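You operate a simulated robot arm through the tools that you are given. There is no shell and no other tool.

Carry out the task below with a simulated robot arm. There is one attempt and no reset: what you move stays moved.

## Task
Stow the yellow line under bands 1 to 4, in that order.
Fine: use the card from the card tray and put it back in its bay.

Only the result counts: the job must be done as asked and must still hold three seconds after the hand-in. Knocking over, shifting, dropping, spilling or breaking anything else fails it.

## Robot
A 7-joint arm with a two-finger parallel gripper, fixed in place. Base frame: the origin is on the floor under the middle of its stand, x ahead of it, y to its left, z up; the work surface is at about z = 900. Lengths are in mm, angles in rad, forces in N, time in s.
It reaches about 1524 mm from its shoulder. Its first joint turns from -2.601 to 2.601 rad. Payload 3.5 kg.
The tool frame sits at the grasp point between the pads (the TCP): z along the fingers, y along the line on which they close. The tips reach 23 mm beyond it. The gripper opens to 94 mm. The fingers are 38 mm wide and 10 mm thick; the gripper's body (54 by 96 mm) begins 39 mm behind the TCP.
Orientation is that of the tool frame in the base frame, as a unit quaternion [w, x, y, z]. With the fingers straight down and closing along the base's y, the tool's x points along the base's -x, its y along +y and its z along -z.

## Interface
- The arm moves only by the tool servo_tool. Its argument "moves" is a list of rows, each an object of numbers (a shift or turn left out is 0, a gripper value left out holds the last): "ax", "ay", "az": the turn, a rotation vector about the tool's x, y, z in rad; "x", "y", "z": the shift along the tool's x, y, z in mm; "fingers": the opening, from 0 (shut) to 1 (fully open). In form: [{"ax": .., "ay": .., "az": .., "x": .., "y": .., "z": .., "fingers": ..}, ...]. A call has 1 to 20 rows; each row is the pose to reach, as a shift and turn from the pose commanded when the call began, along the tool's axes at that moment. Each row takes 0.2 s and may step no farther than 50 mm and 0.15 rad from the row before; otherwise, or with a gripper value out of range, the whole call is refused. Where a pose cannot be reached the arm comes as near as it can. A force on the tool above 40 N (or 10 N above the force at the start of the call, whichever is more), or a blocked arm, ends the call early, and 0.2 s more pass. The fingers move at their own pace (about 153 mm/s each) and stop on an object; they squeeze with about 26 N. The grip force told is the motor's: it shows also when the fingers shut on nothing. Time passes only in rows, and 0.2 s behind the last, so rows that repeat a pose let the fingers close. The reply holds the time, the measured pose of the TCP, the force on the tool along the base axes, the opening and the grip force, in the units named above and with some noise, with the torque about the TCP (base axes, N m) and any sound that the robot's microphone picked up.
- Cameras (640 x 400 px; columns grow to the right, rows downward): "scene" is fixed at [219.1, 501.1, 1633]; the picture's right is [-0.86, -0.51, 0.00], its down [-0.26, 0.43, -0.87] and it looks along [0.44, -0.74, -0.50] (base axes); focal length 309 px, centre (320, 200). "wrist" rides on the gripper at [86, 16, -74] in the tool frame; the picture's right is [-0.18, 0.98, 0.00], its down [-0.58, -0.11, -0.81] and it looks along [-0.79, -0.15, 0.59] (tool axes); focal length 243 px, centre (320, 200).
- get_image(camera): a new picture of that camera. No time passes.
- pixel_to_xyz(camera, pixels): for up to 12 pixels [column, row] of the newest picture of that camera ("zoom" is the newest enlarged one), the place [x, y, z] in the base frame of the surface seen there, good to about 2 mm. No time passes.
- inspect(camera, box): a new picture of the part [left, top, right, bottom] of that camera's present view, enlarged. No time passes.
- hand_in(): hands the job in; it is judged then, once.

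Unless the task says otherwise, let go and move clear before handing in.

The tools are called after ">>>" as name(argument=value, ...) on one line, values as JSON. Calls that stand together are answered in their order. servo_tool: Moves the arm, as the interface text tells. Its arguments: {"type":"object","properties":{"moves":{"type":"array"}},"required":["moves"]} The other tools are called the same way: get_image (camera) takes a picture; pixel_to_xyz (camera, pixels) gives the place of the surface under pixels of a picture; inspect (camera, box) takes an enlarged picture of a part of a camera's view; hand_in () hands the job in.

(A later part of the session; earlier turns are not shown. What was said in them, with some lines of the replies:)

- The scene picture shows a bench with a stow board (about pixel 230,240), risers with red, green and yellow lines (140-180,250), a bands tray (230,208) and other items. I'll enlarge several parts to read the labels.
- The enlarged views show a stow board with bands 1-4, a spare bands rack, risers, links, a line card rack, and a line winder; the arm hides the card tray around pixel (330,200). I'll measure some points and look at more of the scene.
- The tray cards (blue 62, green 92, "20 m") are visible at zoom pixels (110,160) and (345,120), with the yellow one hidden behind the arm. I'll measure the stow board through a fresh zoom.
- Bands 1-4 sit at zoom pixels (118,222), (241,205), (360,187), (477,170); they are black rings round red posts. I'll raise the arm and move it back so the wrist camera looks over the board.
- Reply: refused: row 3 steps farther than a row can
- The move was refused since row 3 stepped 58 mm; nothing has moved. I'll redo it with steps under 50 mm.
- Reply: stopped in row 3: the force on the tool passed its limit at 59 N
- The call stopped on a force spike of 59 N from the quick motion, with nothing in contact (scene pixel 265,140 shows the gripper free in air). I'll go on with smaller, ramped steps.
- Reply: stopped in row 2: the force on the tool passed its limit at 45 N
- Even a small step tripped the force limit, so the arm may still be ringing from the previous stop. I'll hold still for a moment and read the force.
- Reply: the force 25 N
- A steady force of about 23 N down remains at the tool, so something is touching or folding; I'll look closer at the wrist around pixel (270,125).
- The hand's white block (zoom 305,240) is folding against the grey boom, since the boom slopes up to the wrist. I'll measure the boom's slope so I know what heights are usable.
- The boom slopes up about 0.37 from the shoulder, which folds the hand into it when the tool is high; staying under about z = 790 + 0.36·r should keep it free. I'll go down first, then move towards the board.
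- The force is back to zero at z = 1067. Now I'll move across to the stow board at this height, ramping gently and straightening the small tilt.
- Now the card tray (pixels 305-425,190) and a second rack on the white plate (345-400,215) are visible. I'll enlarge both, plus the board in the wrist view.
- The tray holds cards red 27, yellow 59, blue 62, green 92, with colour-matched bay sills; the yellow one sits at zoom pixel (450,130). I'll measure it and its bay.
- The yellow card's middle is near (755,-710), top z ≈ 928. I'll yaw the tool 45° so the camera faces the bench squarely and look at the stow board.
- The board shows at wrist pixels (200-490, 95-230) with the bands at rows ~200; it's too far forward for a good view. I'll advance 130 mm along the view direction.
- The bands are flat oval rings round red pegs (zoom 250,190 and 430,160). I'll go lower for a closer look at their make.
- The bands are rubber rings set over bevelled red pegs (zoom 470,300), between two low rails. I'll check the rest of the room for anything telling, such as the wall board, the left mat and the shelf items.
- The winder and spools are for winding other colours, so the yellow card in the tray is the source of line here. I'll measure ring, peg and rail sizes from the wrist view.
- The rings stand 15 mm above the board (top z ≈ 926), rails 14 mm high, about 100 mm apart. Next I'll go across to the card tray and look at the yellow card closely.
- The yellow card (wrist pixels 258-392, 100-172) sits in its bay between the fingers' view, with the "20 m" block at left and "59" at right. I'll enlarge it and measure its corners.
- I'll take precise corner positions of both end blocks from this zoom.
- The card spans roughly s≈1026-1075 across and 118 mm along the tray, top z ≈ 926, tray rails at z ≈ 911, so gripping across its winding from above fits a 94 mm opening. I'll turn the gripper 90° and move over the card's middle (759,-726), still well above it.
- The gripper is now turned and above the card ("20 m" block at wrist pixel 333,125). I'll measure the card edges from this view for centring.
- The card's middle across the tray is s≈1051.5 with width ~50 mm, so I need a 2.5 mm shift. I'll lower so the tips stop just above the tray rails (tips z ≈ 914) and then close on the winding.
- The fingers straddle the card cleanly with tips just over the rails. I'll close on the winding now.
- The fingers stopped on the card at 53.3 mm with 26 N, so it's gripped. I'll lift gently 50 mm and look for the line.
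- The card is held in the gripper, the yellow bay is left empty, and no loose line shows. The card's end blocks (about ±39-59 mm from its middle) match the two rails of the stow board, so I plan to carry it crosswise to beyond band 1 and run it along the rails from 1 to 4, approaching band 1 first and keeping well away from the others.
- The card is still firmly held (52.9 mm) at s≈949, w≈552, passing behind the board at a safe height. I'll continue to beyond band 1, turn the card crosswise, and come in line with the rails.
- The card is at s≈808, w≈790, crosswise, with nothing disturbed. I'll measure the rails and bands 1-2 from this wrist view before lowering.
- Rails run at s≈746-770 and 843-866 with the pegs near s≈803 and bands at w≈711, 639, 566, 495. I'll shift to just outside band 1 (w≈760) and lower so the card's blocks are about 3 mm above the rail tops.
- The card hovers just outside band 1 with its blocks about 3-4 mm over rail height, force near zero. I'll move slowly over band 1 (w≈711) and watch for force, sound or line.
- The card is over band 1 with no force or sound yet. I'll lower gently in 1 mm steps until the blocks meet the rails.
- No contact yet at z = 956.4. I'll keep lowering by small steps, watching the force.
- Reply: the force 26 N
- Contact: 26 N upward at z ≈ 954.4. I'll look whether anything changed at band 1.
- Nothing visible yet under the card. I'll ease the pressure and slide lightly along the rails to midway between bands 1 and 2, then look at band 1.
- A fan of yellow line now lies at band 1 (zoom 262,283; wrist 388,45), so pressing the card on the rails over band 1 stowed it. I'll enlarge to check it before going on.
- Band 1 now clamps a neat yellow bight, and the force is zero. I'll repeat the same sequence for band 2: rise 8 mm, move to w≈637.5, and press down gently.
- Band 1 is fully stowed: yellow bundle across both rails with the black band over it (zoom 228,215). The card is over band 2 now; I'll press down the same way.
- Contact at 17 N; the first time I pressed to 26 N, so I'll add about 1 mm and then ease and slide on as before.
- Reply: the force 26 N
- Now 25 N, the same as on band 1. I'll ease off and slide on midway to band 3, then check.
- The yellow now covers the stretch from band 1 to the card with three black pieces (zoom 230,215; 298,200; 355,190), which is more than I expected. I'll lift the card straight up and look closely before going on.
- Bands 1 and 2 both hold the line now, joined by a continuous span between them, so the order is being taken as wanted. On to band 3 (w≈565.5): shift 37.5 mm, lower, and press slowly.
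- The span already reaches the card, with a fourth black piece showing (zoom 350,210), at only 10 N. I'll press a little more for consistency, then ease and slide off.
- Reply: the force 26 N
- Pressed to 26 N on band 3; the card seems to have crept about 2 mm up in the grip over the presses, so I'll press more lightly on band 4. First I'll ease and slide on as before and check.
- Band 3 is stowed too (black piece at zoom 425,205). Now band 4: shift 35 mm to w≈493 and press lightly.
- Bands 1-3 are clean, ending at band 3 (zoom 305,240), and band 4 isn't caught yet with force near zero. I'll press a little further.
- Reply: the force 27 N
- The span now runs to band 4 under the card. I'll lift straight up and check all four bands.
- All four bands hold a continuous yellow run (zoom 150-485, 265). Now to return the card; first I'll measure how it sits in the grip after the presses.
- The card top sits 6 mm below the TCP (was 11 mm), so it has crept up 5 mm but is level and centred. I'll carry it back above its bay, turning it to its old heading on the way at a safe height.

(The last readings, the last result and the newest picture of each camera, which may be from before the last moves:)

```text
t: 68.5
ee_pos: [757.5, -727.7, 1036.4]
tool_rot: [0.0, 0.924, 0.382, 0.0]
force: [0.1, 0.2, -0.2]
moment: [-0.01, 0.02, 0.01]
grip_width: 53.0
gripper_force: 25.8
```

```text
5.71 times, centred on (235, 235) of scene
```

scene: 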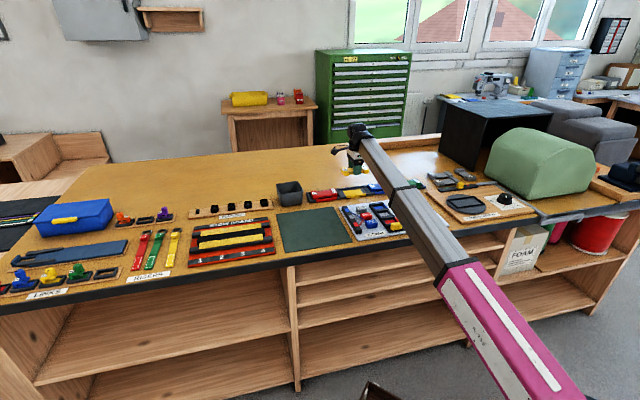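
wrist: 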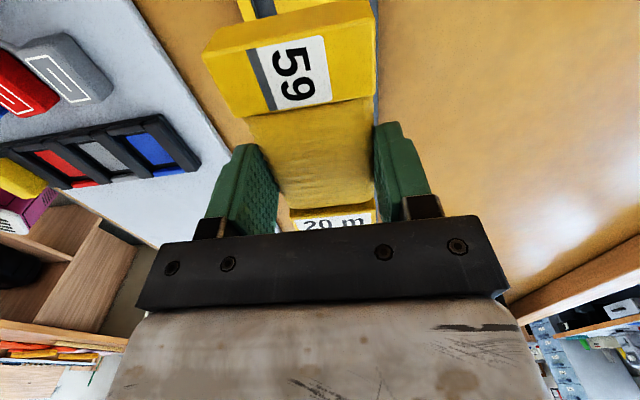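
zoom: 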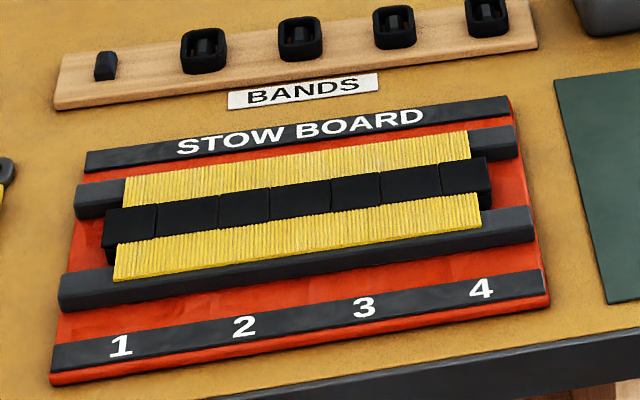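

The board shows a continuous stow under bands 1-4, and the card is back above its bay (s≈1050, w≈21). I'll trim by about 1-2 mm and lower to 12 mm short of the release height, then check alignment.

>>> servo_tool(moves=[{"x": 1.5, "y": 0.8, "z": 5}, {"x": 1.5, "y": 0.8, "z": 16}, {"x": 1.5, "y": 0.8, "z": 31}, {"x": 1.5, "y": 0.8, "z": 47}, {"x": 1.5, "y": 0.8, "z": 61}, {"x": 1.5, "y": 0.8, "z": 72}, {"x": 1.5, "y": 0.8, "z": 78}, {"x": 1.5, "y": 0.8, "z": 80}, {"x": 1.5, "y": 0.8, "z": 80}])

>>> get_image(camera="wrist")

>>> inspect(camera="wrist", box=[180, 0, 440, 230])

>>> inspect(camera="scene", box=[310, 150, 400, 206])

```text
t: 70.5
ee_pos: [760.5, -726.6, 957.0]
tool_rot: [0.0, 0.924, 0.382, 0.0]
force: [0.4, -0.6, -1.0]
moment: [0.01, 0.02, 0.01]
grip_width: 53.1
gripper_force: 26.1
```

```text
taken
```

wrist: 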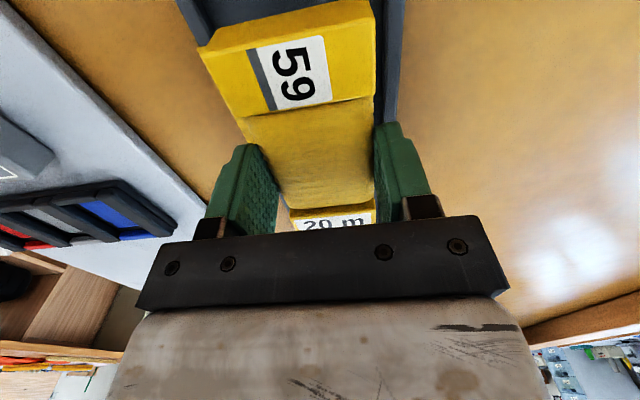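

```text
1.74 times, centred on (310, 115) of wrist
```

zoom: 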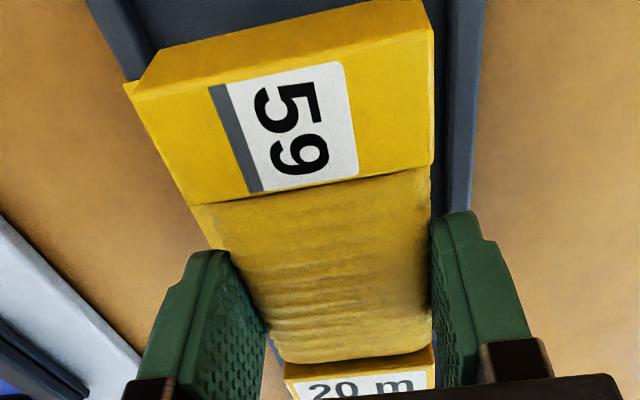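

```text
7.11 times, centred on (355, 178) of scene
```

zoom: 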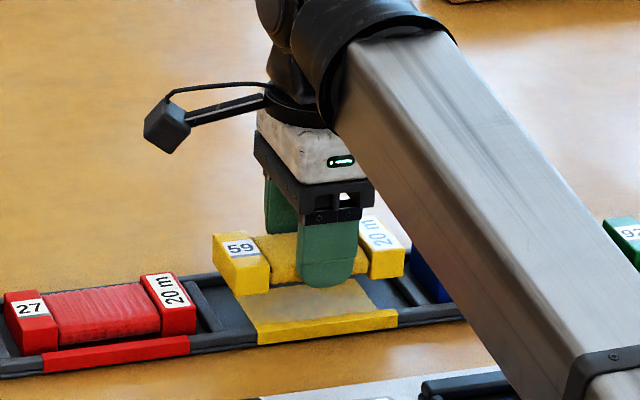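

The card is aligned over its bay (s≈1051.5, w≈24 vs 1051.2, 22.9 at pick-up) and level. I'll lower the last 20 mm slowly to the earlier gripping height.

>>> servo_tool(moves=[{"x": -0.7, "z": 3}, {"x": -0.7, "z": 7}, {"x": -0.7, "z": 11}, {"x": -0.7, "z": 15}, {"x": -0.7, "z": 18}, {"x": -0.7, "z": 20}, {"x": -0.7, "z": 20.5}, {"x": -0.7, "z": 20.5}])

>>> inspect(camera="scene", box=[310, 150, 400, 206])

>>> inspect(camera="wrist", box=[180, 0, 440, 230])

```text
t: 72.3
ee_pos: [760.8, -728.2, 936.1]
tool_rot: [0.0, 0.924, 0.382, 0.0]
force: [0.3, 0.3, -1.3]
moment: [0.03, 0.0, 0.0]
grip_width: 52.9
gripper_force: 26.7
```

```text
7.11 times, centred on (355, 178) of scene
```

zoom: 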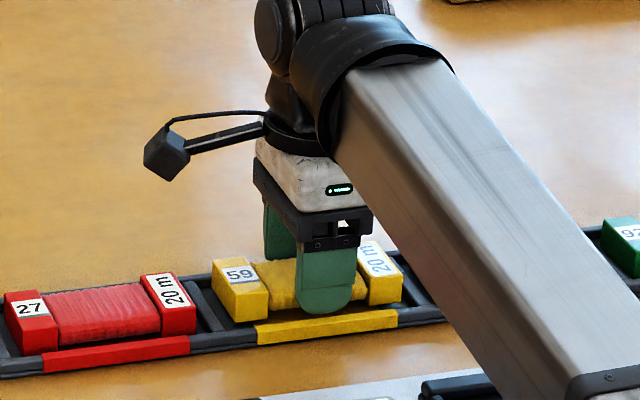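

```text
1.74 times, centred on (310, 115) of wrist
```

zoom: 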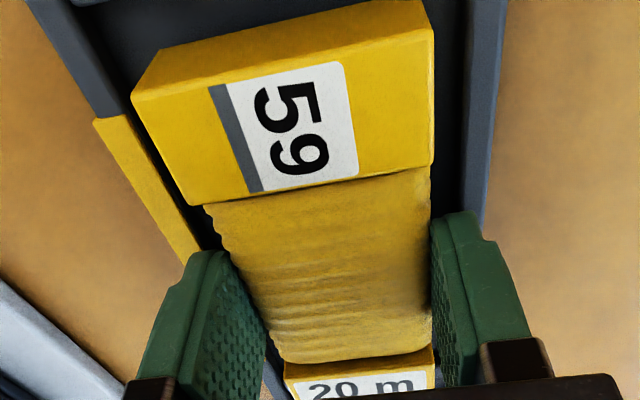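

The card sits in the bay's outline about 3-4 mm off the floor, with the tips just above the rails. I'll open the fingers gradually to let it settle.

>>> servo_tool(moves=[{"fingers": 0.57, "z": 0.5}, {"fingers": 0.58, "z": 0.5}, {"fingers": 0.59, "z": 0.5}, {"fingers": 0.6, "z": 0.5}, {"fingers": 0.62, "z": 0.3}, {"fingers": 0.66}, {"fingers": 0.72}, {"fingers": 0.8}, {"fingers": 0.9}, {"fingers": 1.0}, {"fingers": 1.0}])

>>> inspect(camera="scene", box=[310, 150, 400, 206])

>>> get_image(camera="wrist")

```text
t: 74.7
ee_pos: [758.7, -726.9, 936.8]
tool_rot: [0.0, 0.924, 0.382, 0.0]
force: [0.4, 0.0, 1.2]
moment: [0.0, -0.01, -0.05]
grip_width: 94.0
gripper_force: 0.2
```

```text
7.11 times, centred on (355, 178) of scene
```

zoom: 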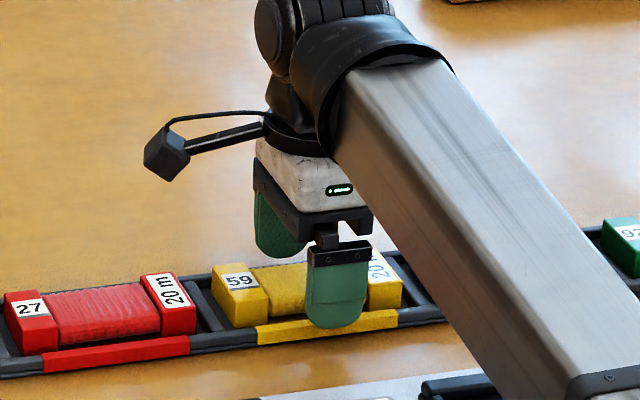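

```text
taken
```

wrist: 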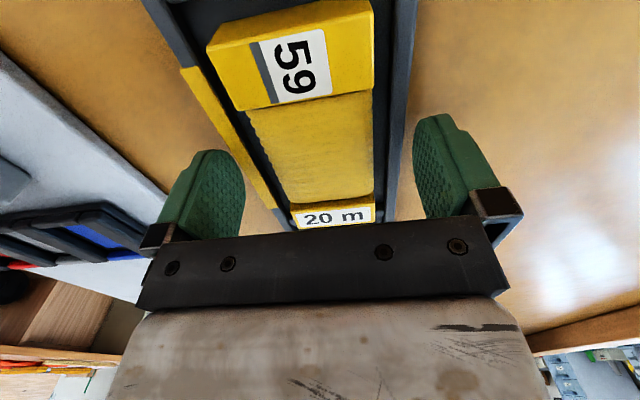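

The card rests flat in its yellow bay and the fingers are fully open on both sides. I'll rise straight up and check everything.

>>> servo_tool(moves=[{"z": -3}, {"z": -10}, {"z": -21}, {"z": -35}, {"z": -50}, {"z": -65}, {"z": -78}, {"z": -87}, {"z": -90}, {"z": -90}])

>>> get_image(camera="wrist")

>>> get_image(camera="scene")

>>> inspect(camera="scene", box=[300, 170, 400, 235])

>>> inspect(camera="scene", box=[180, 200, 290, 270])

```text
t: 76.9
ee_pos: [759.6, -727.6, 1025.8]
tool_rot: [0.0, 0.924, 0.382, 0.0]
force: [0.2, -0.2, 0.0]
moment: [-0.02, 0.03, -0.01]
grip_width: 93.7
gripper_force: 0.1
```

```text
taken
```

wrist: 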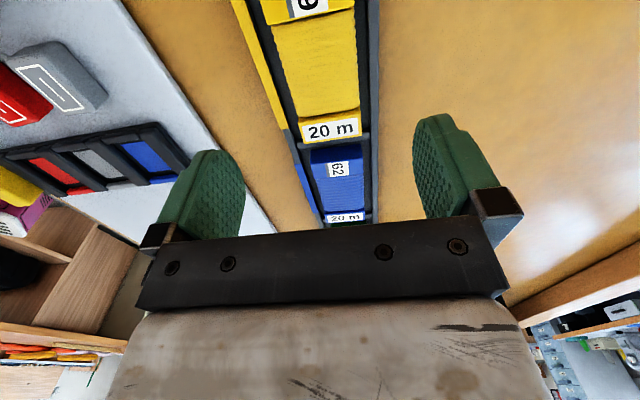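

```text
taken
```

scene: 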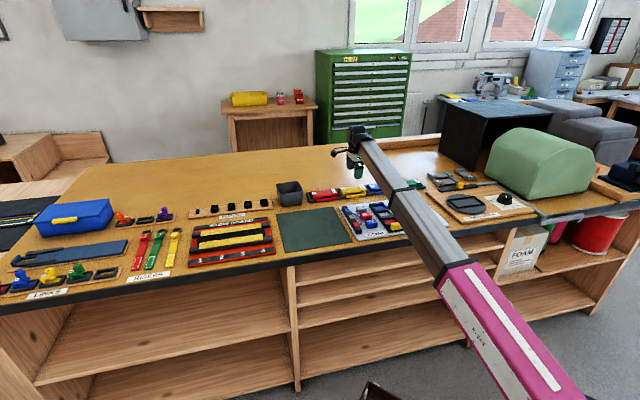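

```text
6.15 times, centred on (350, 202) of scene
```

zoom: 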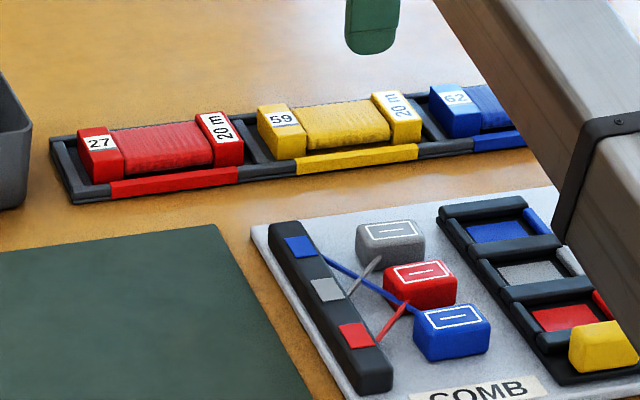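

```text
5.71 times, centred on (235, 235) of scene
```

zoom: 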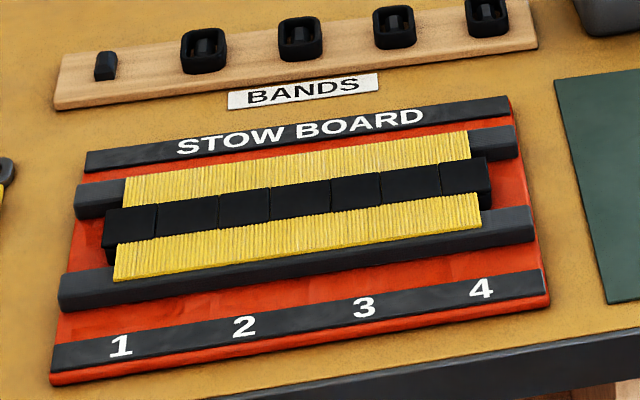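

Final check: the board shows the yellow line clamped under bands 1 to 4 in one continuous run, card 59 is back flat in its yellow bay (zoom 340,120), and everything else looks as before. The gripper is open and clear, so I'm handing in.

>>> hand_in()

```text
The job is handed in.
```

The yellow line is stowed under bands 1, 2, 3 and 4, in that order, and I've handed the job in. I used the yellow card (59) from the card tray and put it back in its own bay.

- **Stow:** I pressed the card onto the board's rails over each band in turn. The last pictures show the line held under all four bands in one continuous run.
- **Card:** It crept up about 5 mm in the grip during the presses. I therefore released it about 4 mm above the bay floor, and it settled flat.
- **Everything else:** Nothing else in the pictures looks moved or knocked. Early on, the hand touched the arm's own boom, but that was away from the bench and disturbed nothing.

The gripper was open and clear of the bench at hand-in. The hand-in reply only confirmed receipt, so I don't have a judged result.
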